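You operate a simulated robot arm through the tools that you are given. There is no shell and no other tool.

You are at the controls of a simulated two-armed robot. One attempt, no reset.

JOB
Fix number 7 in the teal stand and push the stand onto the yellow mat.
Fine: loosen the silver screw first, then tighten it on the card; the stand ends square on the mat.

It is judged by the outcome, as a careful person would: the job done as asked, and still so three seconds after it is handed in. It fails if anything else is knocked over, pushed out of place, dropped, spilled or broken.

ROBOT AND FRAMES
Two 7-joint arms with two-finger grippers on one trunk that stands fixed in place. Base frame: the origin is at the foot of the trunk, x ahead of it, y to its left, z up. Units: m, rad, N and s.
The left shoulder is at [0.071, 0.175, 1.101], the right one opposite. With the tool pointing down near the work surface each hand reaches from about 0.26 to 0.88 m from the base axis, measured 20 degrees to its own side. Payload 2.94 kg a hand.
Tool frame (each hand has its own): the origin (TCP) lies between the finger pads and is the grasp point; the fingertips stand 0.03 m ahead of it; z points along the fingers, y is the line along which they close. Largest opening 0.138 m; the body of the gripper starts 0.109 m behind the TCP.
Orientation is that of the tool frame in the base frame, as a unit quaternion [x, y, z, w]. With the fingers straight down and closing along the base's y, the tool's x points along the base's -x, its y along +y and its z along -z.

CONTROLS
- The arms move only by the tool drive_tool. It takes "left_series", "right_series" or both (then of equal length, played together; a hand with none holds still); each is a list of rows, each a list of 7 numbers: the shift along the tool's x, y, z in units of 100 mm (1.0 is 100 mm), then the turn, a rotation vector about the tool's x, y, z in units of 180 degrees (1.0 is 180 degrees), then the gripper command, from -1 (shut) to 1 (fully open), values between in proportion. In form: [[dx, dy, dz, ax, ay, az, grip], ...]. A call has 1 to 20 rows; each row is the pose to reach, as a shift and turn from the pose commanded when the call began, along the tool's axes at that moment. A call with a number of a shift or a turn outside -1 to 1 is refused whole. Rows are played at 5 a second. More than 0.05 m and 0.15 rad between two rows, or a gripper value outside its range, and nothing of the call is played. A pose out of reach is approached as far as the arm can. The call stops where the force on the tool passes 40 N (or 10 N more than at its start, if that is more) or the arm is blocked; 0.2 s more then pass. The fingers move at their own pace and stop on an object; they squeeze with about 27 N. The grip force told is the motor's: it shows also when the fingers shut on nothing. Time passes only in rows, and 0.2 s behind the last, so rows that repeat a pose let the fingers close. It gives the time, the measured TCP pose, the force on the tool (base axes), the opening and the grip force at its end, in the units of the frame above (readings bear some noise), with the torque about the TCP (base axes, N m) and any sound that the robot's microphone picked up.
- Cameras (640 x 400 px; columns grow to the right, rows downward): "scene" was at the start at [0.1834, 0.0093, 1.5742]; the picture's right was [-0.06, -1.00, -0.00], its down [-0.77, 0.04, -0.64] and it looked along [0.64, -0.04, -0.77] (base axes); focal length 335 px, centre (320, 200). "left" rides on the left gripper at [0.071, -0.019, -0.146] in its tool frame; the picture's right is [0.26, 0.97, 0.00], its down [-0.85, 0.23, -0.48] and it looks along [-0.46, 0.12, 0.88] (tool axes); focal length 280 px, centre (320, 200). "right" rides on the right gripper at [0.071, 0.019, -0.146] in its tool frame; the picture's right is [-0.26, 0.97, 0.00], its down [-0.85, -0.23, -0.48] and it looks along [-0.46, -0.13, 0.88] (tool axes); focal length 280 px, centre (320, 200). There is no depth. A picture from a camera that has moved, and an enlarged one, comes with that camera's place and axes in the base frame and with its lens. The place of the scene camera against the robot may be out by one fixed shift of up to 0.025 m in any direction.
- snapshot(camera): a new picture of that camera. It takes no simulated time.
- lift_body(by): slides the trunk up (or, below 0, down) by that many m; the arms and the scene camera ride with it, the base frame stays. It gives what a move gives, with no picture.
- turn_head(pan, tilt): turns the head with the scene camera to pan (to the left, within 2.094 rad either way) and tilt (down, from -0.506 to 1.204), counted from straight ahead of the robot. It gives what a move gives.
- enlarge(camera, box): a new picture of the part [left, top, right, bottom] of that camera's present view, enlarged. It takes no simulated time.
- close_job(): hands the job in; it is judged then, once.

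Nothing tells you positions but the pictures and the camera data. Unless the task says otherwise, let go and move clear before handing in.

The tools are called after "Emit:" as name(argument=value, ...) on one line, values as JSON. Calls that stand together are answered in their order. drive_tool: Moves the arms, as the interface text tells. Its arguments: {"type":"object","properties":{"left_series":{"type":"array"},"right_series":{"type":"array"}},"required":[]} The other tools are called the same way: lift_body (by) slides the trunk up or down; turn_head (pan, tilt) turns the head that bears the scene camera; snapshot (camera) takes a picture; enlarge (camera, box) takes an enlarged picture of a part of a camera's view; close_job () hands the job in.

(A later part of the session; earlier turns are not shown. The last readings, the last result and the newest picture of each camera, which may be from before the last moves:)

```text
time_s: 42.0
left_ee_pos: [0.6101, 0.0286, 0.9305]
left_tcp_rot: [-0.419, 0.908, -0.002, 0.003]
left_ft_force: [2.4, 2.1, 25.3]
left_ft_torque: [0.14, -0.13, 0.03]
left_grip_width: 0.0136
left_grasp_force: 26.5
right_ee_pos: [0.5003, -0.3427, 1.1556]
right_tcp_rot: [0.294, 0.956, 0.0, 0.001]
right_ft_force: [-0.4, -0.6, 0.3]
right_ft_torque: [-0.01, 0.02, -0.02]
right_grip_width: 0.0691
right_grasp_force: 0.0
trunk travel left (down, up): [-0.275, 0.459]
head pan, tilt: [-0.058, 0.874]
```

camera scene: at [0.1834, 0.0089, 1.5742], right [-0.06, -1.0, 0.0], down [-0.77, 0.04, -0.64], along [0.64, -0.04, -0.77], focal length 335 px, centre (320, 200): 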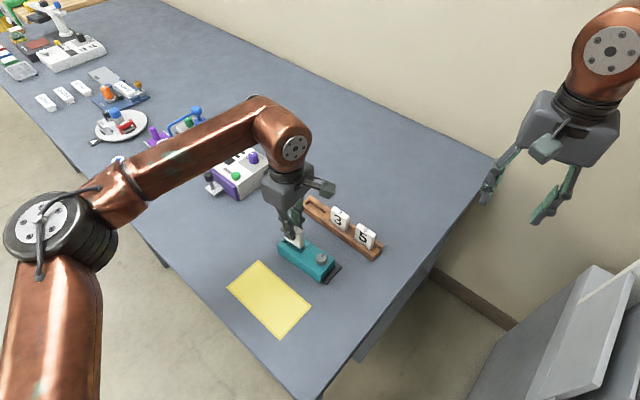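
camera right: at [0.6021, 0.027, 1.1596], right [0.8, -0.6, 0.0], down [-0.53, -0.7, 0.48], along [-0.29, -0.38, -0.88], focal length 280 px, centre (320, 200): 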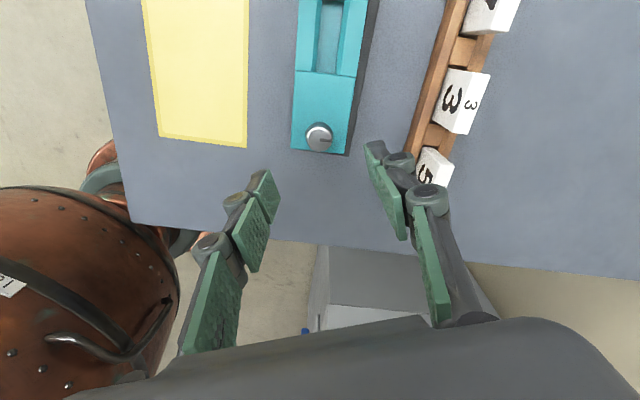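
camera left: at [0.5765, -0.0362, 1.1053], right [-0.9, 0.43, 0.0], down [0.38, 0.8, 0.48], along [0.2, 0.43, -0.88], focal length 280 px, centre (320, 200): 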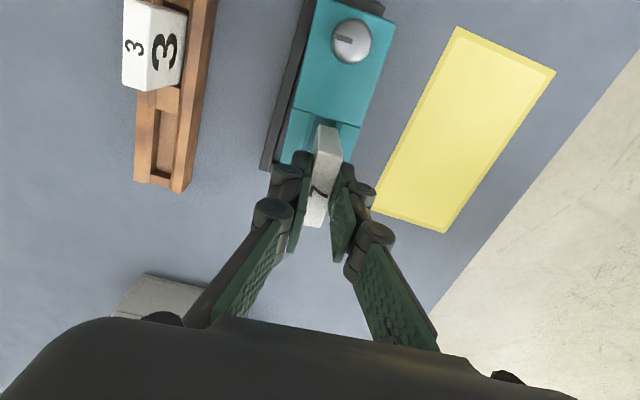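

It seated: 25 N upward at grasp height 0.9305. I'll relax the pressure and look before letting go.

Emit:
drive_tool(left_series=[[0, 0, -0.025, 0, 0, 0, -1], [0, 0, -0.025, 0, 0, 0, -1]])

Emit:
enlarge(camera="scene", box=[275, 215, 345, 275])

Emit:
enlarge(camera="left", box=[260, 60, 400, 190])

```text
time_s: 42.6
left_ee_pos: [0.6096, 0.0277, 0.9311]
left_tcp_rot: [-0.419, 0.908, 0.0, 0.0]
left_ft_force: [1.7, 0.9, 23.5]
left_ft_torque: [0.01, -0.11, 0.01]
left_grip_width: 0.0139
left_grasp_force: 27.3
right_ee_pos: [0.5001, -0.3427, 1.1565]
right_tcp_rot: [0.294, 0.956, 0.001, 0.0]
right_ft_force: [0.2, 0.7, 0.4]
right_ft_torque: [0.01, 0.03, -0.01]
right_grip_width: 0.0691
right_grasp_force: 0.1
trunk travel left (down, up): [-0.275, 0.459]
head pan, tilt: [-0.058, 0.874]
```

```text
6.67 times, centred on (310, 245) of scene
camera zoom: at [0.1816, 0.0091, 1.5745], right [-0.06, -1.0, 0.0], down [-0.77, 0.04, -0.64], along [0.64, -0.04, -0.77], focal length 2236 px, centre (387, -100)
```

zoom: 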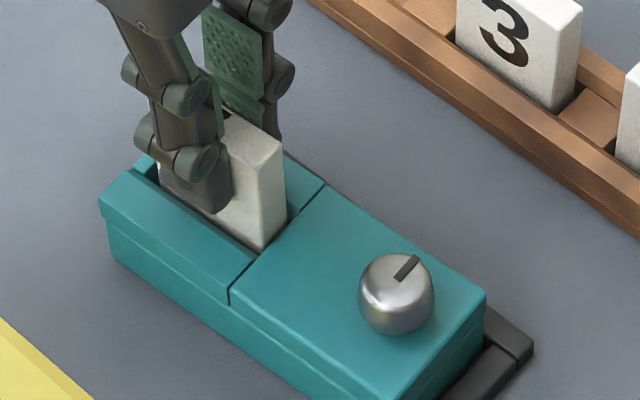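

```text
3.08 times, centred on (330, 125) of left
camera zoom: at [0.5775, -0.0378, 1.0768], right [-0.9, 0.43, 0.0], down [0.37, 0.8, 0.48], along [0.2, 0.43, -0.88], focal length 863 px, centre (289, 431)
```

zoom: 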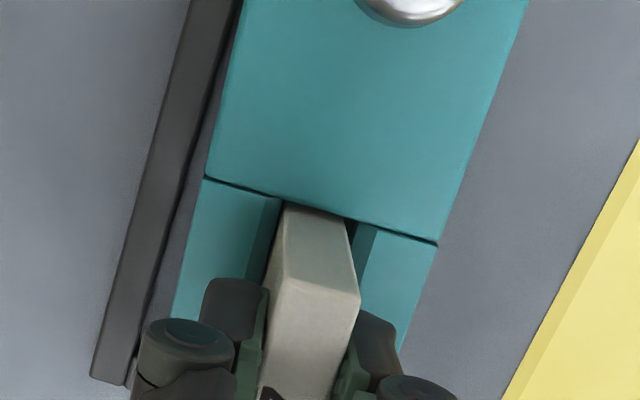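

The card bottom matches the slot floor height (about 0.86), so it is fully seated. I'll ease the remaining push, open slightly and rise straight up.

Emit:
drive_tool(left_series=[[0, 0, -0.015, 0, 0, 0, -1], [0, 0, -0.02, 0, 0, 0, -0.95], [0, 0, -0.02, 0, 0, 0, -0.75], [0, 0, -0.02, 0, 0, 0, -0.5], [0, 0, -0.02, 0, 0, 0, -0.4]])

Emit:
enlarge(camera="left", box=[260, 60, 400, 190])

Emit:
enlarge(camera="scene", box=[275, 215, 345, 275])

```text
time_s: 43.8
left_ee_pos: [0.6096, 0.0299, 0.9319]
left_tcp_rot: [-0.42, 0.908, 0.0, 0.0]
left_ft_force: [0.1, 0.0, -0.1]
left_ft_torque: [0.01, -0.01, -0.01]
left_grip_width: 0.0415
left_grasp_force: 0.0
right_ee_pos: [0.5017, -0.3427, 1.1551]
right_tcp_rot: [0.293, 0.956, 0.0, 0.0]
right_ft_force: [0.1, 1.1, 0.6]
right_ft_torque: [-0.02, 0.02, -0.02]
right_grip_width: 0.0688
right_grasp_force: 0.0
trunk travel left (down, up): [-0.275, 0.459]
head pan, tilt: [-0.058, 0.874]
```

```text
3.08 times, centred on (330, 125) of left
camera zoom: at [0.5782, -0.0376, 1.0773], right [-0.9, 0.43, 0.0], down [0.38, 0.8, 0.48], along [0.2, 0.43, -0.88], focal length 863 px, centre (289, 431)
```

zoom: 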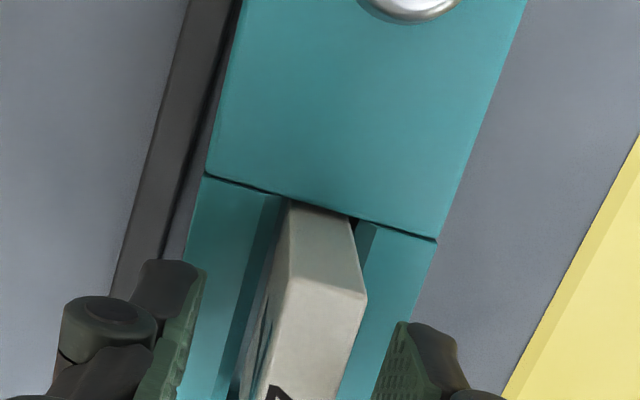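

```text
6.67 times, centred on (310, 245) of scene
camera zoom: at [0.1834, 0.0089, 1.5742], right [-0.06, -1.0, 0.0], down [-0.77, 0.04, -0.64], along [0.64, -0.04, -0.77], focal length 2236 px, centre (387, -100)
```

zoom: 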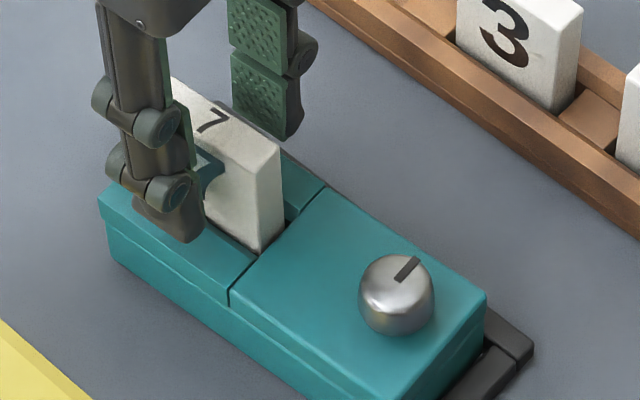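

Card 7 stands in the slot, upright, its number facing the mat side. I'll raise the left hand straight up and move it away.

Emit:
drive_tool(left_series=[[0, 0, -0.3, 0, 0, 0, -0.4], [0, 0, -0.65, 0, 0, 0, -0.4], [0, 0, -1.0, 0, 0, 0, -0.4], [0.2, 0.3, -1.0, 0, 0, 0, -0.4], [0.4, 0.6, -1.0, 0, 0, 0, -0.4], [0.5, 1.0, -1.0, 0, 0, 0, -0.4]])

Emit:
drive_tool(left_series=[[-0.2, 0.4, -0.2, 0, 0, 0, -0.4], [-0.4, 0.8, -0.4, 0, 0, 0, -0.4], [-0.5, 1.0, -0.7, 0, 0, 0, -0.4], [-0.5, 1.0, -0.7, 0, 0, 0, -0.4]])

Emit:
snapshot(camera="left")

Emit:
snapshot(camera="scene")

Emit:
enlarge(camera="scene", box=[265, 200, 365, 290])

```text
time_s: 45.2
left_ee_pos: [0.5001, 0.0537, 1.033]
left_tcp_rot: [-0.421, 0.907, -0.001, 0.0]
left_ft_force: [0.5, 0.2, 0.0]
left_ft_torque: [-0.05, -0.03, 0.02]
left_grip_width: 0.0414
left_grasp_force: 0.1
right_ee_pos: [0.5014, -0.3422, 1.1562]
right_tcp_rot: [0.294, 0.956, 0.0, 0.0]
right_ft_force: [-0.2, 0.4, 0.8]
right_ft_torque: [-0.03, -0.04, 0.03]
right_grip_width: 0.0691
right_grasp_force: 0.0
trunk travel left (down, up): [-0.275, 0.459]
head pan, tilt: [-0.058, 0.874]
```

```text
time_s: 46.2
left_ee_pos: [0.4578, 0.1583, 1.1044]
left_tcp_rot: [-0.419, 0.908, 0.0, -0.001]
left_ft_force: [-0.4, 0.6, 0.6]
left_ft_torque: [0.03, 0.01, -0.03]
left_grip_width: 0.0413
left_grasp_force: 0.1
right_ee_pos: [0.5021, -0.3441, 1.155]
right_tcp_rot: [0.294, 0.956, 0.0, -0.001]
right_ft_force: [-0.2, -0.7, 0.7]
right_ft_torque: [0.04, 0.03, 0.01]
right_grip_width: 0.069
right_grasp_force: 0.1
trunk travel left (down, up): [-0.275, 0.459]
head pan, tilt: [-0.058, 0.874]
```

```text
taken
camera left: at [0.4267, 0.0921, 1.2483], right [-0.9, 0.43, 0.0], down [0.38, 0.8, 0.48], along [0.2, 0.43, -0.88], focal length 280 px, centre (320, 200)
```

left: 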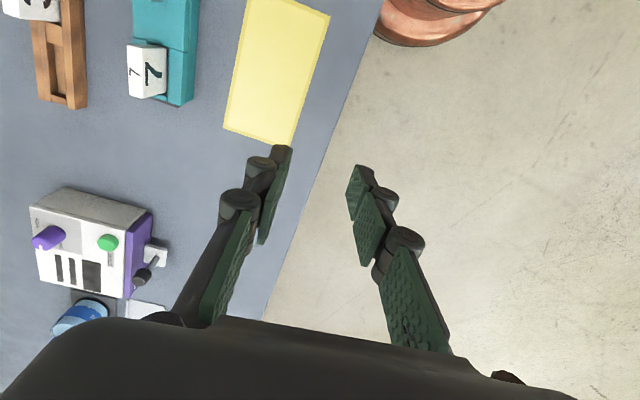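

```text
taken
camera scene: at [0.1842, 0.0091, 1.5741], right [-0.06, -1.0, 0.0], down [-0.77, 0.04, -0.64], along [0.64, -0.04, -0.77], focal length 335 px, centre (320, 200)
```

scene: 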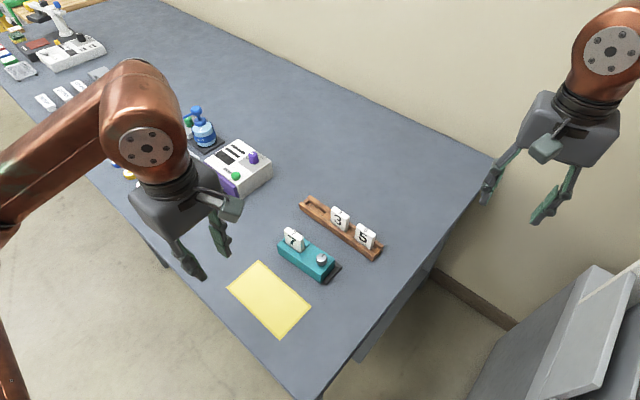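

```text
4.44 times, centred on (315, 245) of scene
camera zoom: at [0.1842, 0.0091, 1.5741], right [-0.06, -1.0, 0.0], down [-0.77, 0.04, -0.64], along [0.64, -0.04, -0.77], focal length 1490 px, centre (342, 0)
```

zoom: 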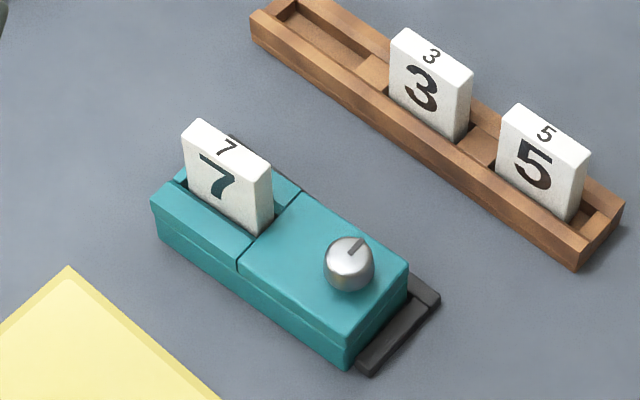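

Card 7 sits squarely in the stand and everything else is unmoved. Now the right hand returns to tighten the screw clockwise.

Emit:
drive_tool(right_series=[[0.1, 0.2, 0, 0, 0, -0.045, -0.1], [0.2, 0.4, 0, 0, 0, -0.09, -0.1], [0.3, 0.6, 0.1, 0, 0, -0.135, -0.1], [0.4, 0.8, 0.2, 0, 0, -0.18, -0.1], [0.45, 1.0, 0.3, 0, 0, -0.225, -0.1], [0.45, 1.0, 0.4, 0, 0, -0.27, -0.1], [0.45, 1.0, 0.4, 0, 0, -0.315, -0.1], [0.45, 1.0, 0.4, 0, 0, -0.36, -0.1], [0.45, 1.0, 0.4, 0, 0, -0.405, -0.1], [0.45, 1.0, 0.4, 0, 0, -0.405, -0.1]])

Emit:
snapshot(camera="right")

```text
time_s: 48.4
left_ee_pos: [0.4579, 0.1588, 1.1029]
left_tcp_rot: [-0.42, 0.908, 0.0, 0.0]
left_ft_force: [-0.2, -1.0, -0.2]
left_ft_torque: [-0.03, -0.01, -0.01]
left_grip_width: 0.0412
left_grasp_force: 0.0
right_ee_pos: [0.5187, -0.2352, 1.1135]
right_tcp_rot: [-0.332, 0.943, 0.001, 0.0]
right_ft_force: [-0.4, -0.4, -0.5]
right_ft_torque: [0.01, 0.01, 0.03]
right_grip_width: 0.0621
right_grasp_force: 0.2
trunk travel left (down, up): [-0.275, 0.459]
head pan, tilt: [-0.058, 0.874]
```

```text
taken
camera right: at [0.4516, -0.2648, 1.2605], right [-0.4, 0.92, 0.0], down [0.81, 0.35, 0.48], along [0.44, 0.19, -0.88], focal length 280 px, centre (320, 200)
```

right: 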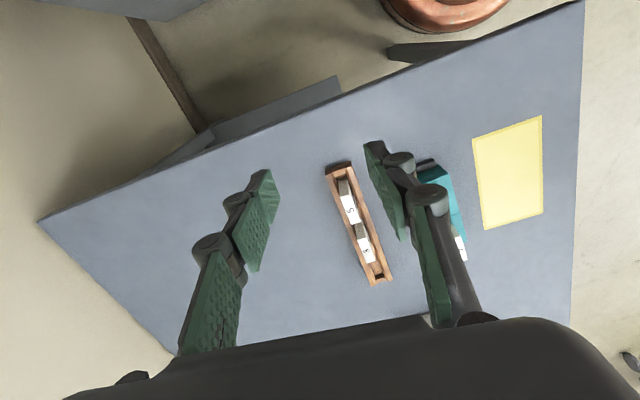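

Emit:
drive_tool(right_series=[[-0.26, 0.22, 0, 0, 0, 0, -0.1], [-0.52, 0.45, 0.1, 0, 0, 0, -0.1], [-0.79, 0.68, 0.2, 0, 0, 0, -0.1]])

Emit:
drive_tool(right_series=[[-0.26, 0.22, 0.2, 0, 0, 0, -0.1], [-0.52, 0.45, 0.5, 0, 0, 0, -0.1], [-0.785, 0.675, 0.79, 0, 0, 0, -0.1], [-0.785, 0.675, 0.79, 0, 0, 0, -0.1]])

Emit:
snapshot(camera="right")

Emit:
enlarge(camera="right", box=[250, 70, 410, 220])

```text
time_s: 49.2
left_ee_pos: [0.4593, 0.1591, 1.1026]
left_tcp_rot: [-0.419, 0.908, -0.001, 0.0]
left_ft_force: [1.0, -0.6, -0.1]
left_ft_torque: [-0.04, 0.02, -0.01]
left_grip_width: 0.0414
left_grasp_force: 0.1
right_ee_pos: [0.5386, -0.1318, 1.0954]
right_tcp_rot: [-0.332, 0.943, 0.0, 0.0]
right_ft_force: [0.9, 1.3, 0.2]
right_ft_torque: [-0.07, 0.0, 0.04]
right_grip_width: 0.0619
right_grasp_force: 0.0
trunk travel left (down, up): [-0.275, 0.459]
head pan, tilt: [-0.058, 0.874]
```

```text
time_s: 50.2
left_ee_pos: [0.4577, 0.1577, 1.1038]
left_tcp_rot: [-0.42, 0.908, 0.0, 0.0]
left_ft_force: [0.2, -1.0, -0.3]
left_ft_torque: [0.02, 0.0, 0.01]
left_grip_width: 0.0412
left_grasp_force: 0.1
right_ee_pos: [0.5583, -0.031, 1.0164]
right_tcp_rot: [-0.33, 0.944, 0.001, 0.0]
right_ft_force: [-0.5, 0.0, 0.8]
right_ft_torque: [0.02, -0.03, 0.03]
right_grip_width: 0.0622
right_grasp_force: 0.1
trunk travel left (down, up): [-0.275, 0.459]
head pan, tilt: [-0.058, 0.874]
```

```text
taken
camera right: at [0.4912, -0.0605, 1.1623], right [-0.4, 0.92, 0.0], down [0.81, 0.35, 0.48], along [0.44, 0.19, -0.88], focal length 280 px, centre (320, 200)
```

right: 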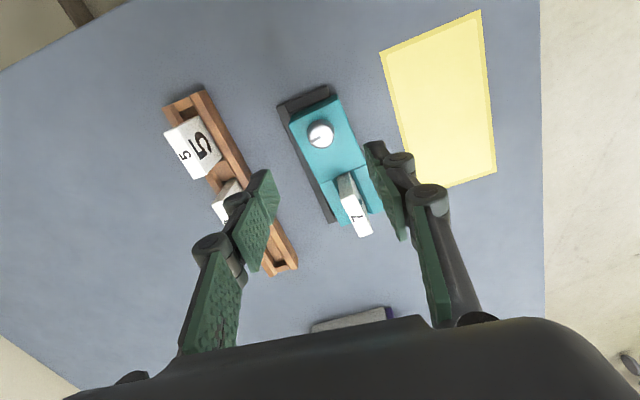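

```text
2.67 times, centred on (330, 145) of right
camera zoom: at [0.4912, -0.0605, 1.1623], right [-0.4, 0.92, 0.0], down [0.81, 0.35, 0.48], along [0.44, 0.19, -0.88], focal length 748 px, centre (293, 347)
```

zoom: 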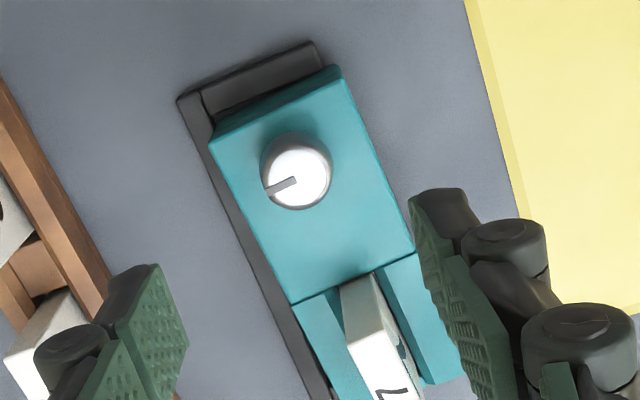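

The screw is still at (0.556, -0.031). I'll lower onto it, grip, and start turning clockwise.

Emit:
drive_tool(right_series=[[0.012, 0.014, 0.35, 0, 0, 0, -0.1], [0.012, 0.014, 0.7, 0, 0, 0, -0.1], [0.012, 0.014, 0.9, 0, 0, 0, -0.1], [0.012, 0.014, 1.0, 0, 0, 0, -0.1], [0.012, 0.014, 1.0, 0, 0, 0, -1], [0.012, 0.014, 1.0, 0, 0, 0, -1], [0.012, 0.014, 1.0, 0, 0, 0, -1], [0.012, 0.014, 1.0, 0, 0, 0, -1]])

Emit:
drive_tool(right_series=[[0, 0, 0, 0, 0, 0.04, -1], [0, 0, 0, 0, 0, 0.08, -1], [0, 0, 0, 0, 0, 0.12, -1], [0, 0, 0, 0, 0, 0.16, -1], [0, 0, 0, 0, 0, 0.2, -1], [0, 0, 0, 0, 0, 0.24, -1]])

Emit:
enlarge(camera="right", box=[230, 100, 430, 230])

Emit:
enlarge(camera="scene", box=[265, 200, 365, 290])

```text
time_s: 52.0
left_ee_pos: [0.4574, 0.1578, 1.1027]
left_tcp_rot: [-0.419, 0.908, 0.0, 0.0]
left_ft_force: [0.2, -0.4, 0.1]
left_ft_torque: [0.01, -0.01, 0.02]
left_grip_width: 0.0415
left_grasp_force: 0.1
right_ee_pos: [0.5551, -0.0308, 0.9164]
right_tcp_rot: [-0.331, 0.944, 0.001, -0.001]
right_ft_force: [0.2, -0.5, 0.1]
right_ft_torque: [0.03, -0.01, 0.0]
right_grip_width: 0.0256
right_grasp_force: 27.4
trunk travel left (down, up): [-0.275, 0.459]
head pan, tilt: [-0.058, 0.874]
```

```text
time_s: 53.4
left_ee_pos: [0.4578, 0.1592, 1.1032]
left_tcp_rot: [-0.419, 0.908, 0.0, 0.0]
left_ft_force: [-0.9, -0.2, -0.3]
left_ft_torque: [-0.03, 0.02, -0.01]
left_grip_width: 0.0416
left_grasp_force: 0.1
right_ee_pos: [0.5548, -0.0303, 0.9154]
right_tcp_rot: [0.04, 0.999, 0.001, 0.0]
right_ft_force: [0.8, 0.8, 0.1]
right_ft_torque: [0.04, -0.12, -0.01]
right_grip_width: 0.0255
right_grasp_force: 26.7
trunk travel left (down, up): [-0.275, 0.459]
head pan, tilt: [-0.058, 0.874]
```

```text
3.08 times, centred on (330, 165) of right
camera zoom: at [0.4862, -0.0052, 1.0617], right [0.34, 0.94, 0.0], down [0.83, -0.3, 0.48], along [0.45, -0.16, -0.88], focal length 863 px, centre (289, 308)
```

zoom: 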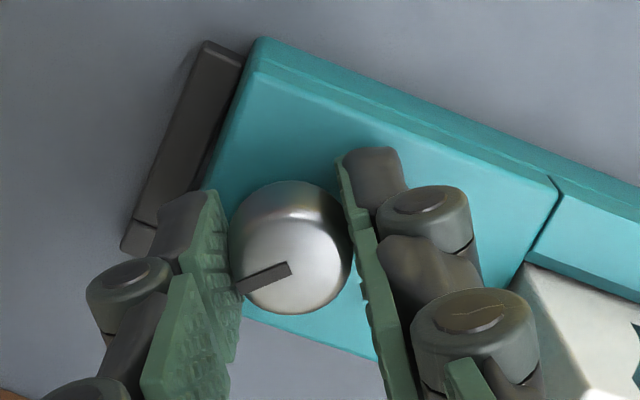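

```text
4.44 times, centred on (315, 245) of scene
camera zoom: at [0.1838, 0.0098, 1.5742], right [-0.06, -1.0, 0.0], down [-0.77, 0.04, -0.64], along [0.64, -0.04, -0.77], focal length 1490 px, centre (342, 0)
```

zoom: 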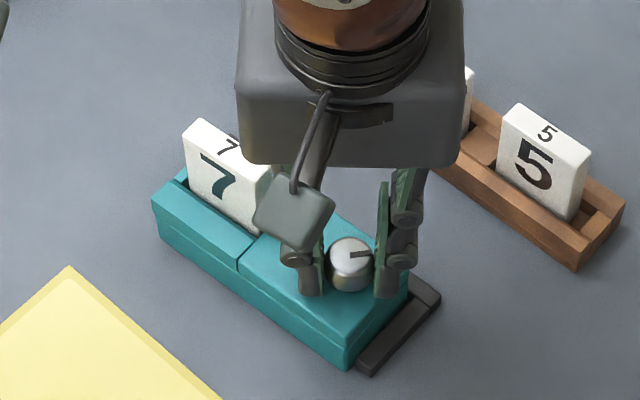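

The screw is turning freely with the hand, 43° so far. I'll continue in stages until it resists.

Emit:
drive_tool(right_series=[[0, 0, 0, 0, 0, 0.04, -1], [0, 0, 0, 0, 0, 0.08, -1], [0, 0, 0, 0, 0, 0.12, -1], [0, 0, 0, 0, 0, 0.16, -1]])

Emit:
enlarge(camera="right", box=[230, 100, 430, 230])

Emit:
drive_tool(right_series=[[0, 0, 0, 0, 0, 0.03, -1], [0, 0, 0, 0, 0, 0.06, -1]])

Emit:
enlarge(camera="right", box=[230, 100, 430, 230])

```text
time_s: 54.4
left_ee_pos: [0.4582, 0.1599, 1.1023]
left_tcp_rot: [-0.419, 0.908, 0.0, 0.0]
left_ft_force: [-0.2, -0.1, 0.6]
left_ft_torque: [0.01, 0.01, 0.01]
left_grip_width: 0.0411
left_grasp_force: 0.0
right_ee_pos: [0.5542, -0.0305, 0.9156]
right_tcp_rot: [0.288, 0.958, 0.0, 0.0]
right_ft_force: [3.0, 2.4, 0.6]
right_ft_torque: [-0.04, -0.22, 0.0]
right_grip_width: 0.0253
right_grasp_force: 26.8
trunk travel left (down, up): [-0.275, 0.459]
head pan, tilt: [-0.058, 0.874]
```

```text
3.08 times, centred on (330, 165) of right
camera zoom: at [0.5071, 0.0254, 1.0618], right [0.75, 0.66, 0.0], down [0.58, -0.66, 0.47], along [0.31, -0.36, -0.88], focal length 863 px, centre (289, 308)
```

zoom: 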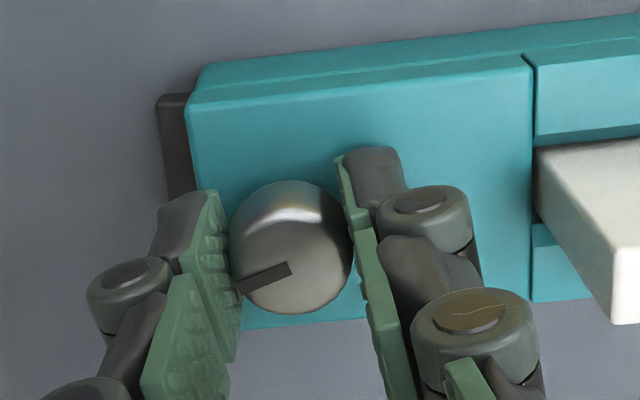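

```text
time_s: 55.0
left_ee_pos: [0.4585, 0.1596, 1.1024]
left_tcp_rot: [-0.42, 0.908, -0.001, -0.001]
left_ft_force: [-0.5, 0.3, 0.3]
left_ft_torque: [0.01, -0.03, 0.0]
left_grip_width: 0.0415
left_grasp_force: 0.1
right_ee_pos: [0.5548, -0.0296, 0.9159]
right_tcp_rot: [0.376, 0.927, 0.0, 0.0]
right_ft_force: [2.0, 1.5, 0.7]
right_ft_torque: [0.0, -0.03, 0.0]
right_grip_width: 0.0254
right_grasp_force: 26.8
trunk travel left (down, up): [-0.275, 0.459]
head pan, tilt: [-0.058, 0.874]
```

```text
3.08 times, centred on (330, 165) of right
camera zoom: at [0.5185, 0.0331, 1.0618], right [0.86, 0.51, 0.0], down [0.45, -0.76, 0.47], along [0.24, -0.41, -0.88], focal length 863 px, centre (289, 308)
```

zoom: 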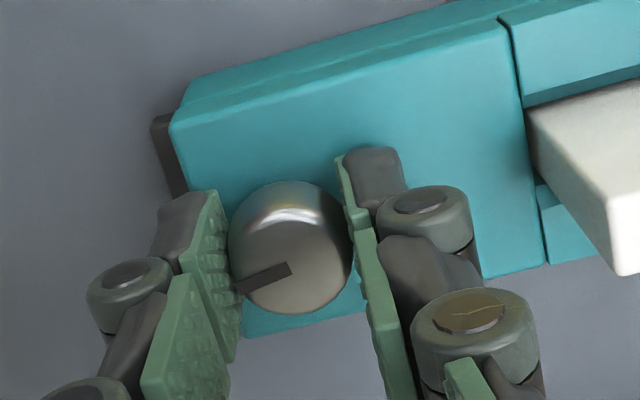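

The hand has turned 83° clockwise, the knob follows, and there is still no resistance. I'll continue in small stages.

Emit:
drive_tool(right_series=[[0, 0, 0, 0, 0, 0.03, -1], [0, 0, 0, 0, 0, 0.06, -1]])

Emit:
enlarge(camera="right", box=[230, 100, 430, 230])

Emit:
drive_tool(right_series=[[0, 0, 0, 0, 0, 0.03, -1], [0, 0, 0, 0, 0, 0.06, -1]])

Emit:
enlarge(camera="right", box=[230, 100, 430, 230])

Emit:
enlarge(camera="scene", box=[265, 200, 365, 290])

```text
time_s: 55.6
left_ee_pos: [0.4576, 0.1585, 1.1024]
left_tcp_rot: [-0.419, 0.908, 0.001, 0.0]
left_ft_force: [0.1, 0.1, -0.1]
left_ft_torque: [0.03, 0.02, -0.03]
left_grip_width: 0.0414
left_grasp_force: 0.0
right_ee_pos: [0.5543, -0.0305, 0.9155]
right_tcp_rot: [0.461, 0.887, 0.0, -0.001]
right_ft_force: [0.1, -0.1, -0.4]
right_ft_torque: [-0.06, 0.04, 0.02]
right_grip_width: 0.0255
right_grasp_force: 26.8
trunk travel left (down, up): [-0.275, 0.459]
head pan, tilt: [-0.058, 0.874]
```

```text
3.08 times, centred on (330, 165) of right
camera zoom: at [0.5308, 0.0388, 1.0618], right [0.94, 0.34, 0.0], down [0.3, -0.83, 0.47], along [0.16, -0.45, -0.88], focal length 863 px, centre (289, 308)
```

zoom: 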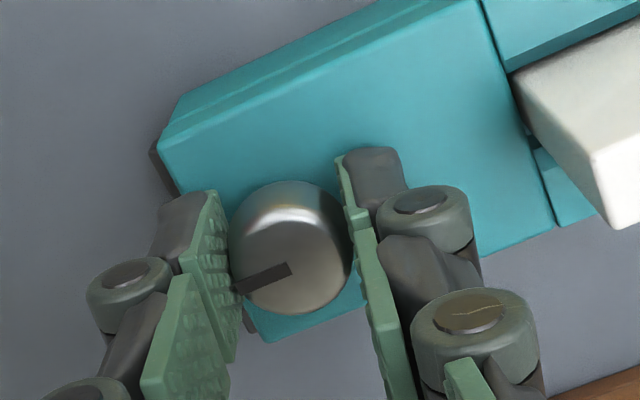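

```text
time_s: 56.2
left_ee_pos: [0.4571, 0.1593, 1.1024]
left_tcp_rot: [-0.419, 0.908, 0.0, 0.0]
left_ft_force: [-1.0, -0.5, 0.4]
left_ft_torque: [-0.03, 0.02, 0.03]
left_grip_width: 0.0414
left_grasp_force: 0.1
right_ee_pos: [0.5549, -0.0298, 0.9161]
right_tcp_rot: [0.543, 0.84, 0.001, -0.001]
right_ft_force: [1.5, 1.1, -0.4]
right_ft_torque: [0.08, -0.02, 0.22]
right_grip_width: 0.0253
right_grasp_force: 27.2
trunk travel left (down, up): [-0.275, 0.459]
head pan, tilt: [-0.058, 0.874]
```

```text
3.08 times, centred on (330, 165) of right
camera zoom: at [0.5442, 0.0424, 1.062], right [0.99, 0.16, 0.0], down [0.14, -0.87, 0.47], along [0.07, -0.47, -0.88], focal length 863 px, centre (289, 308)
```

zoom: 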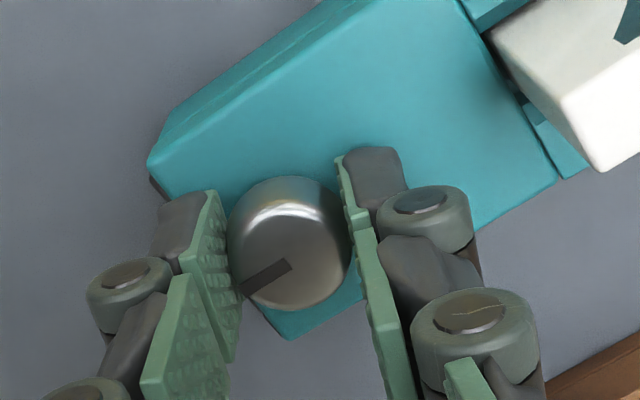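

```text
4.44 times, centred on (315, 245) of scene
camera zoom: at [0.1838, 0.0099, 1.5742], right [-0.06, -1.0, 0.0], down [-0.77, 0.04, -0.64], along [0.64, -0.04, -0.77], focal length 1490 px, centre (342, 0)
```

zoom: 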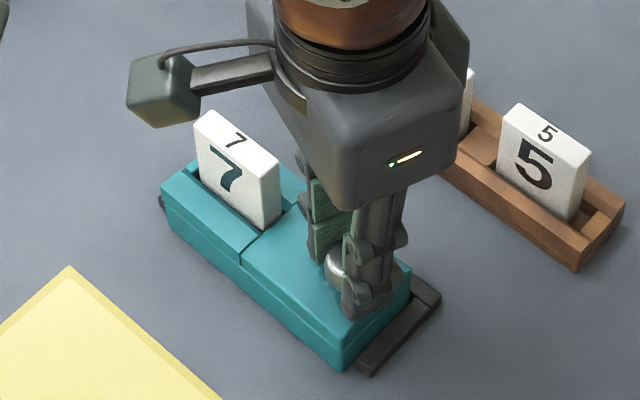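

The torque has risen to 0.22 N m and the stand swung back against the nest, so the screw is gripping. One more small turn to make sure it is tight.

Emit:
drive_tool(right_series=[[0, 0, 0, 0, 0, 0.03, -1], [0, 0, 0, 0, 0, 0.06, -1], [0, 0, 0, 0, 0, 0.09, -1]])

Emit:
enlarge(camera="right", box=[230, 100, 430, 230])

Emit:
enlarge(camera="scene", box=[265, 200, 365, 290])

```text
time_s: 57.0
left_ee_pos: [0.4572, 0.1588, 1.1024]
left_tcp_rot: [-0.419, 0.908, 0.0, 0.0]
left_ft_force: [0.8, 0.1, -0.9]
left_ft_torque: [0.01, 0.02, -0.01]
left_grip_width: 0.0414
left_grasp_force: 0.0
right_ee_pos: [0.5566, -0.0309, 0.9165]
right_tcp_rot: [0.656, 0.755, -0.001, -0.001]
right_ft_force: [2.9, 1.6, 0.4]
right_ft_torque: [0.09, -0.05, 0.28]
right_grip_width: 0.0255
right_grasp_force: 27.0
trunk travel left (down, up): [-0.275, 0.459]
head pan, tilt: [-0.058, 0.874]
```

```text
3.08 times, centred on (330, 165) of right
camera zoom: at [0.5651, 0.0426, 1.0621], right [0.99, -0.13, 0.0], down [-0.11, -0.87, 0.48], along [-0.06, -0.47, -0.88], focal length 863 px, centre (289, 308)
```

zoom: 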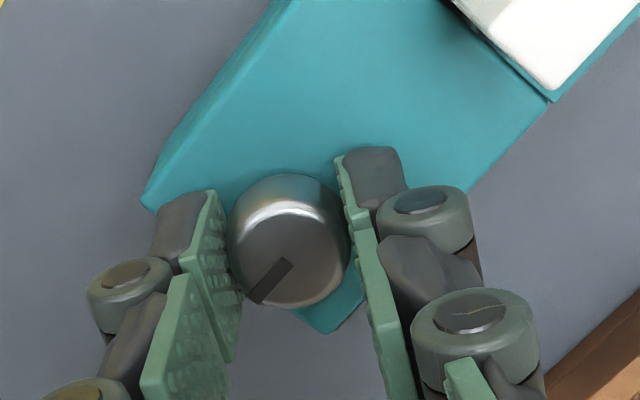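

```text
4.44 times, centred on (315, 245) of scene
camera zoom: at [0.1841, 0.0099, 1.5741], right [-0.06, -1.0, 0.0], down [-0.77, 0.04, -0.64], along [0.64, -0.04, -0.77], focal length 1490 px, centre (342, 0)
```

zoom: 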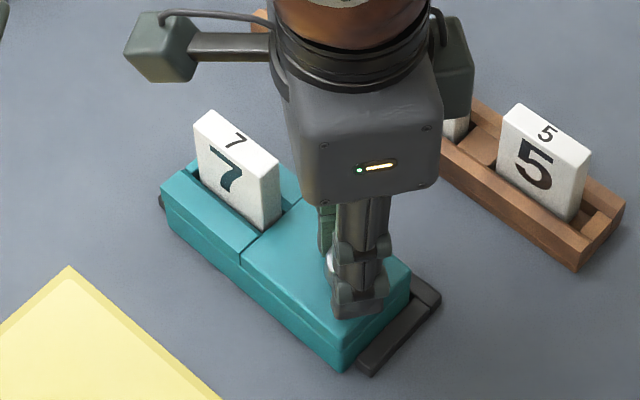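

The screw holds firm now with the fingers slipping at 0.28 N m, so it is tight. I'll release, lift straight up and look at the stand.

Emit:
drive_tool(right_series=[[0, 0, 0, 0, 0, 0, -0.3], [0, 0, 0, 0, 0, 0, -0.3], [0, 0, -0.3, 0, 0, 0, -0.1], [0, 0, -0.7, 0, 0, 0, -0.1], [0, 0, -1.0, 0, 0, 0, -0.1]])

Emit:
snapshot(camera="right")

Emit:
enlarge(camera="right", box=[270, 0, 450, 170])

Emit:
enlarge(camera="scene", box=[265, 200, 365, 290])

```text
time_s: 58.2
left_ee_pos: [0.4571, 0.1587, 1.1033]
left_tcp_rot: [-0.419, 0.908, 0.001, 0.0]
left_ft_force: [-0.5, 0.2, 0.0]
left_ft_torque: [-0.02, -0.02, -0.02]
left_grip_width: 0.0414
left_grasp_force: 0.0
right_ee_pos: [0.5535, -0.0286, 1.0164]
right_tcp_rot: [0.655, 0.756, 0.0, 0.001]
right_ft_force: [0.2, -0.1, 0.8]
right_ft_torque: [-0.01, -0.01, 0.0]
right_grip_width: 0.062
right_grasp_force: 0.0
trunk travel left (down, up): [-0.275, 0.459]
head pan, tilt: [-0.058, 0.874]
```

```text
taken
camera right: at [0.564, 0.0442, 1.1623], right [0.99, -0.12, 0.0], down [-0.11, -0.87, 0.48], along [-0.06, -0.47, -0.88], focal length 280 px, centre (320, 200)
```

right: 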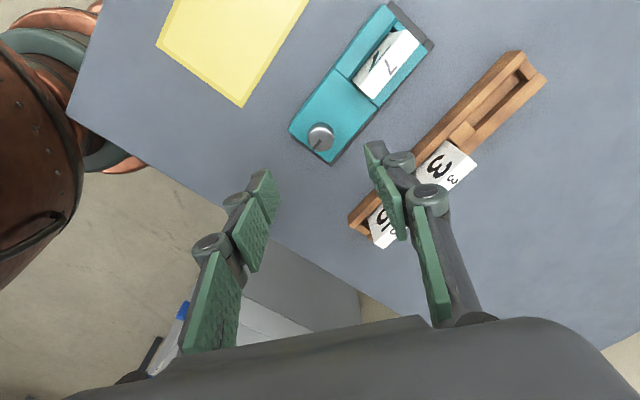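

```text
2.35 times, centred on (360, 85) of right
camera zoom: at [0.564, 0.0442, 1.1623], right [0.99, -0.12, 0.0], down [-0.11, -0.87, 0.48], along [-0.06, -0.47, -0.88], focal length 660 px, centre (226, 471)
```

zoom: 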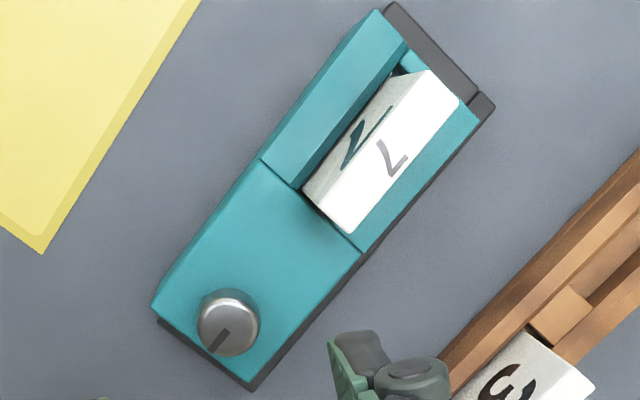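

```text
4.44 times, centred on (315, 245) of scene
camera zoom: at [0.1828, 0.0099, 1.5743], right [-0.06, -1.0, 0.0], down [-0.77, 0.04, -0.64], along [0.64, -0.04, -0.77], focal length 1490 px, centre (342, 0)
```

zoom: 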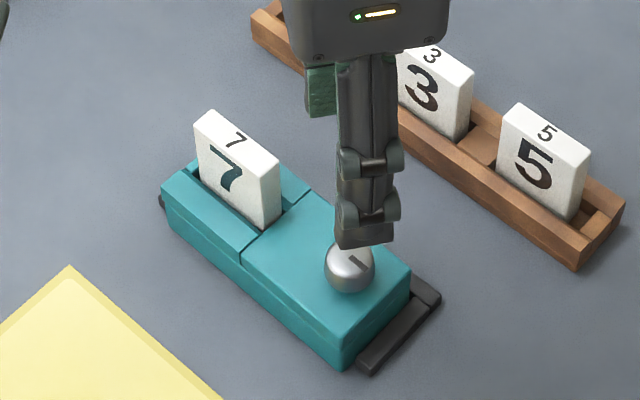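

The stand is back in the nest at about 45°, centre near (0.592, 0.004), with card and screw tight; the mat's centre is near (0.498, 0.094), parallel, about 0.13 m away square to the stand. I'll withdraw the right hand and bring the left one over the stand.

Emit:
drive_tool(right_series=[[0, 0, -0.4, 0, 0, 0, -0.1], [-0.2, 0, -0.8, 0, 0, 0, -0.1], [-0.6, 0, -1.0, 0, 0, 0, -0.1], [-1.0, 0, -1.0, 0, 0, 0, -0.1]])

Emit:
drive_tool(right_series=[[-0.4, -0.1, -0.1, 0, 0, 0, -0.1], [-0.8, -0.2, -0.2, 0, 0, 0, -0.1], [-1.0, -0.3, -0.3, 0, 0, 0, -0.1], [-1.0, -0.3, -0.3, 0, 0, 0, -0.1]])

Emit:
drive_tool(right_series=[[-0.4, 0, 0, 0, 0, 0, -0.1], [-0.8, 0, 0, 0, 0, 0, -0.1], [-1.0, 0, 0, 0, 0, 0, -0.1], [-1.0, 0, 0, 0, 0, 0, -0.1]], left_series=[[0.07, -0.4, 0, 0, 0, 0.01, 0.3], [0.13, -0.8, 0, 0, 0, 0.02, 0.3], [0.15, -1.0, 0, 0, 0, 0.026, 0.3], [0.15, -1.0, 0, 0, 0, 0.026, 0.3]])

Emit:
snapshot(camera="scene")

Emit:
snapshot(camera="left")

```text
time_s: 59.2
left_ee_pos: [0.4582, 0.1573, 1.1024]
left_tcp_rot: [-0.42, 0.908, 0.0, -0.001]
left_ft_force: [0.3, -0.3, 0.5]
left_ft_torque: [0.02, 0.02, -0.02]
left_grip_width: 0.041
left_grasp_force: 0.1
right_ee_pos: [0.571, -0.1293, 1.1146]
right_tcp_rot: [0.655, 0.755, 0.001, -0.001]
right_ft_force: [0.1, -0.4, 0.3]
right_ft_torque: [0.06, -0.02, -0.01]
right_grip_width: 0.062
right_grasp_force: 0.1
trunk travel left (down, up): [-0.275, 0.459]
head pan, tilt: [-0.058, 0.874]
```

```text
time_s: 60.2
left_ee_pos: [0.4579, 0.1583, 1.1028]
left_tcp_rot: [-0.42, 0.908, 0.0, 0.0]
left_ft_force: [-0.5, 0.7, 0.0]
left_ft_torque: [-0.07, 0.0, -0.04]
left_grip_width: 0.0416
left_grasp_force: 0.0
right_ee_pos: [0.5527, -0.2332, 1.1458]
right_tcp_rot: [0.655, 0.755, -0.001, -0.001]
right_ft_force: [0.4, 0.9, 0.4]
right_ft_torque: [-0.04, 0.01, 0.0]
right_grip_width: 0.062
right_grasp_force: 0.1
trunk travel left (down, up): [-0.275, 0.459]
head pan, tilt: [-0.058, 0.874]
```

```text
time_s: 61.2
left_ee_pos: [0.5234, 0.0823, 1.1035]
left_tcp_rot: [-0.382, 0.924, 0.0, 0.0]
left_ft_force: [0.6, 0.0, -0.2]
left_ft_torque: [0.0, -0.02, 0.02]
left_grip_width: 0.0898
left_grasp_force: 0.1
right_ee_pos: [0.5665, -0.3317, 1.1476]
right_tcp_rot: [0.656, 0.755, 0.001, 0.0]
right_ft_force: [1.0, 0.1, 0.8]
right_ft_torque: [-0.05, -0.02, -0.02]
right_grip_width: 0.0622
right_grasp_force: 0.1
trunk travel left (down, up): [-0.275, 0.459]
head pan, tilt: [-0.058, 0.874]
```

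```text
taken
camera scene: at [0.1833, 0.0099, 1.5742], right [-0.06, -1.0, 0.0], down [-0.77, 0.04, -0.64], along [0.64, -0.04, -0.77], focal length 335 px, centre (320, 200)
```

scene: 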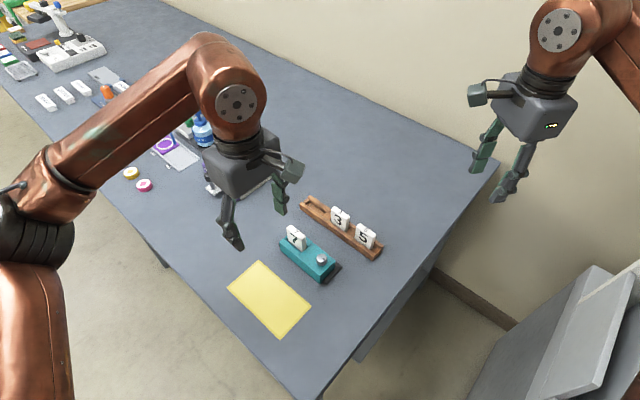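

```text
taken
camera left: at [0.486, 0.0187, 1.2488], right [-0.87, 0.5, 0.0], down [0.44, 0.76, 0.48], along [0.24, 0.41, -0.88], focal length 280 px, centre (320, 200)
```

left: 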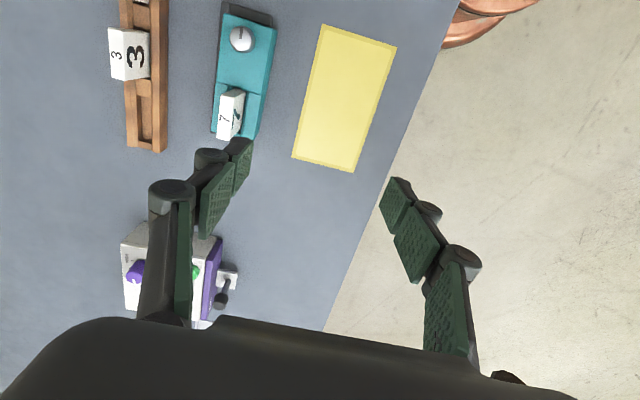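

This view shows both stand and mat in full. I'll zoom to measure them together.

Emit:
enlarge(camera="left", box=[190, 0, 410, 180])

Emit:
enlarge(camera="left", box=[190, 0, 300, 150])

```text
2.22 times, centred on (300, 90) of left
camera zoom: at [0.486, 0.0187, 1.2488], right [-0.87, 0.5, 0.0], down [0.44, 0.76, 0.48], along [0.24, 0.41, -0.88], focal length 623 px, centre (364, 444)
```

zoom: 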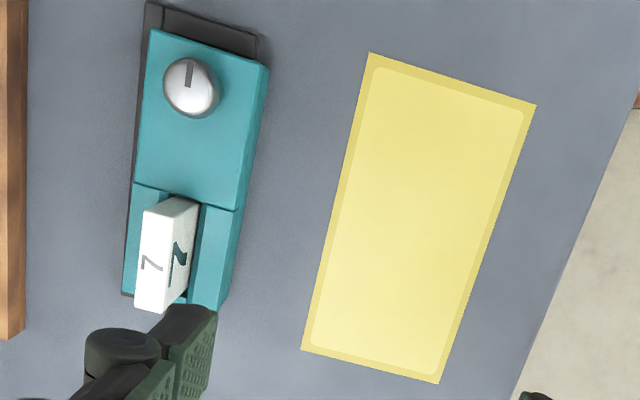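

```text
2.67 times, centred on (245, 75) of left
camera zoom: at [0.486, 0.0187, 1.2488], right [-0.87, 0.5, 0.0], down [0.44, 0.76, 0.48], along [0.24, 0.41, -0.88], focal length 748 px, centre (520, 533)
```

zoom: 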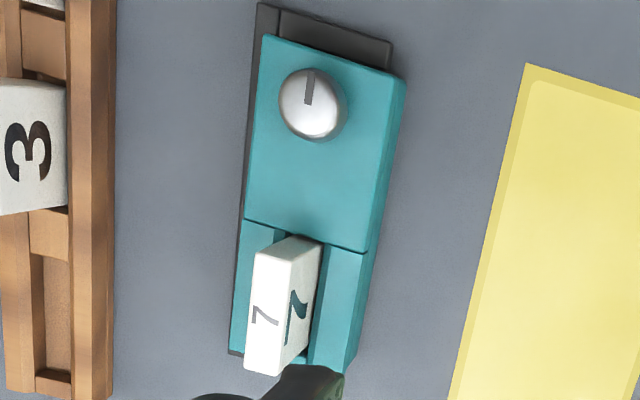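

Measured together, the stand centre is (0.592, 0.004) and the mat centre (0.498, 0.095), both at 45°, so a straight 0.13 m slide centres it. I'll put the left hand astride the solid part of the stand, between card and screw.

Emit:
drive_tool(left_series=[[0.07, -0.4, 0, 0, 0, 0, 0.3], [0.15, -0.8, 0, 0, 0, 0, 0.3], [0.192, -1.0, 0.1, 0, 0, 0, 0.3], [0.192, -1.0, 0.4, 0, 0, 0, 0.3], [0.192, -1.0, 0.7, 0, 0, 0, 0.3], [0.192, -1.0, 0.7, 0, 0, 0, 0.3]])

Emit:
snapshot(camera="left")

Emit:
enlarge(camera="scene", box=[250, 180, 380, 300])

```text
time_s: 62.6
left_ee_pos: [0.5793, 0.0, 1.0299]
left_tcp_rot: [-0.382, 0.924, 0.0, 0.0]
left_ft_force: [0.5, -0.3, -0.4]
left_ft_torque: [0.01, 0.01, 0.0]
left_grip_width: 0.0897
left_grasp_force: 0.1
right_ee_pos: [0.5655, -0.3323, 1.1469]
right_tcp_rot: [0.656, 0.755, 0.001, -0.001]
right_ft_force: [-0.4, -0.3, 1.1]
right_ft_torque: [0.0, -0.04, 0.0]
right_grip_width: 0.0623
right_grasp_force: 0.0
trunk travel left (down, up): [-0.275, 0.459]
head pan, tilt: [-0.058, 0.874]
```

```text
taken
camera left: at [0.5429, -0.0653, 1.1768], right [-0.87, 0.5, 0.0], down [0.44, 0.76, 0.48], along [0.24, 0.41, -0.88], focal length 280 px, centre (320, 200)
```

left: 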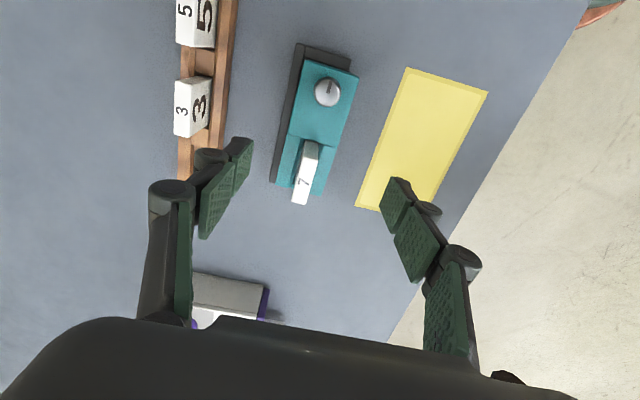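

```text
3.33 times, centred on (315, 240) of scene
camera zoom: at [0.1832, 0.009, 1.5743], right [-0.06, -1.0, 0.0], down [-0.77, 0.04, -0.64], along [0.64, -0.04, -0.77], focal length 1118 px, centre (337, 67)
```

zoom: 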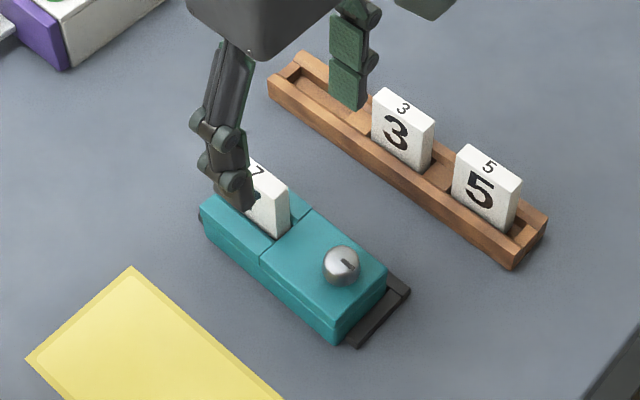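

The nest wall is only about 8 mm high, so fingertips at 0.859 will pass above it. I'll trim the position and lower the open fingers either side of the stand.

Emit:
drive_tool(left_series=[[0.007, -0.063, 0.1, 0, 0, 0, 0.3], [0.007, -0.063, 0.45, 0, 0, 0, 0.3], [0.007, -0.063, 0.8, 0, 0, 0, 0.3], [0.007, -0.063, 1.0, 0, 0, 0, 0.3], [0.007, -0.063, 1.0, 0, 0, 0, 0.3]])

Emit:
enlarge(camera="left", box=[180, 40, 480, 240])

Emit:
enlarge(camera="scene", box=[250, 180, 380, 300])

```text
time_s: 63.8
left_ee_pos: [0.5838, -0.0092, 0.9315]
left_tcp_rot: [-0.382, 0.924, 0.0, -0.001]
left_ft_force: [0.5, 0.1, -0.5]
left_ft_torque: [-0.03, 0.0, 0.0]
left_grip_width: 0.0897
left_grasp_force: 0.0
right_ee_pos: [0.5656, -0.3315, 1.1464]
right_tcp_rot: [0.655, 0.755, 0.001, 0.0]
right_ft_force: [-0.1, -0.3, 0.0]
right_ft_torque: [0.05, -0.02, -0.05]
right_grip_width: 0.0617
right_grasp_force: 0.1
trunk travel left (down, up): [-0.275, 0.459]
head pan, tilt: [-0.058, 0.874]
```

```text
2.00 times, centred on (330, 140) of left
camera zoom: at [0.5471, -0.0718, 1.0771], right [-0.87, 0.5, 0.0], down [0.44, 0.76, 0.48], along [0.24, 0.41, -0.88], focal length 561 px, centre (300, 320)
```

zoom: 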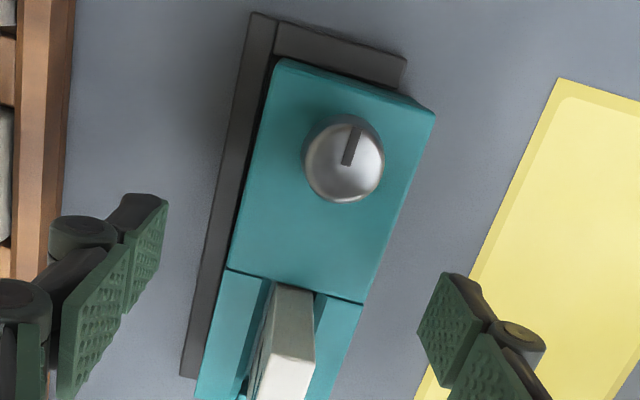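

```text
3.33 times, centred on (315, 240) of scene
camera zoom: at [0.1833, 0.0089, 1.5743], right [-0.06, -1.0, 0.0], down [-0.77, 0.04, -0.64], along [0.64, -0.04, -0.77], focal length 1118 px, centre (337, 67)
```

zoom: 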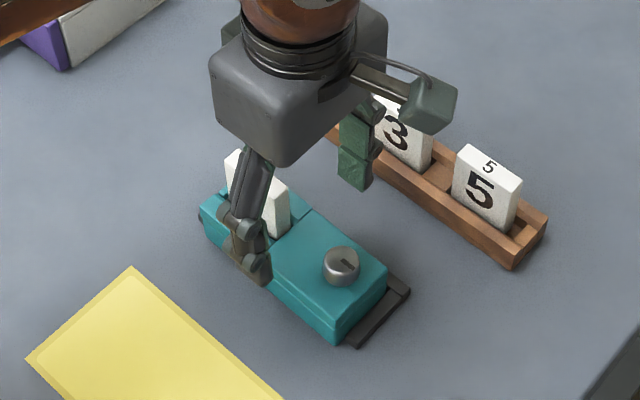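

The fingers straddle the stand. I'll shift 4 mm toward the mat so the rear finger touches first, lower the rest of the way, then close.

Emit:
drive_tool(left_series=[[0, 0.04, 0.1, 0, 0, 0, 0.3], [0, 0.04, 0.25, 0, 0, 0, 0.3], [0, 0.04, 0.36, 0, 0, 0, 0.3], [0, 0.04, 0.42, 0, 0, 0, 0.3], [0, 0.04, 0.42, 0, 0, 0, 0.3]])

Emit:
enlarge(camera="left", box=[180, 40, 480, 240])

Emit:
enlarge(camera="scene", box=[250, 200, 360, 300])

```text
time_s: 65.0
left_ee_pos: [0.5803, -0.0047, 0.8895]
left_tcp_rot: [-0.381, 0.925, 0.001, 0.0]
left_ft_force: [0.2, -0.2, 0.4]
left_ft_torque: [0.01, 0.03, 0.02]
left_grip_width: 0.09
left_grasp_force: 0.1
right_ee_pos: [0.5664, -0.3313, 1.1465]
right_tcp_rot: [0.655, 0.755, 0.0, -0.001]
right_ft_force: [0.6, 0.1, 0.4]
right_ft_torque: [-0.01, -0.03, -0.01]
right_grip_width: 0.0622
right_grasp_force: 0.0
trunk travel left (down, up): [-0.275, 0.459]
head pan, tilt: [-0.058, 0.874]
```

```text
2.00 times, centred on (330, 140) of left
camera zoom: at [0.544, -0.0686, 1.0356], right [-0.87, 0.5, 0.0], down [0.44, 0.76, 0.48], along [0.24, 0.41, -0.88], focal length 561 px, centre (300, 320)
```

zoom: 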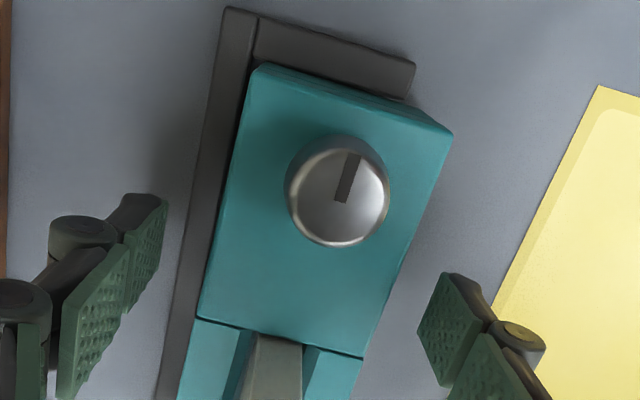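

```text
4.00 times, centred on (305, 250) of scene
camera zoom: at [0.1835, 0.009, 1.5742], right [-0.06, -1.0, 0.0], down [-0.77, 0.04, -0.64], along [0.64, -0.04, -0.77], focal length 1341 px, centre (380, 0)
```

zoom: 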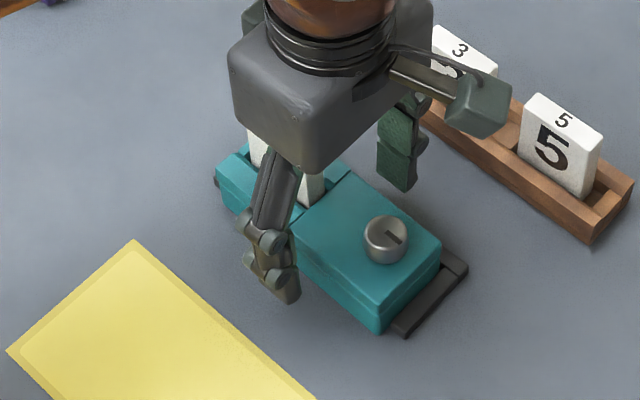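

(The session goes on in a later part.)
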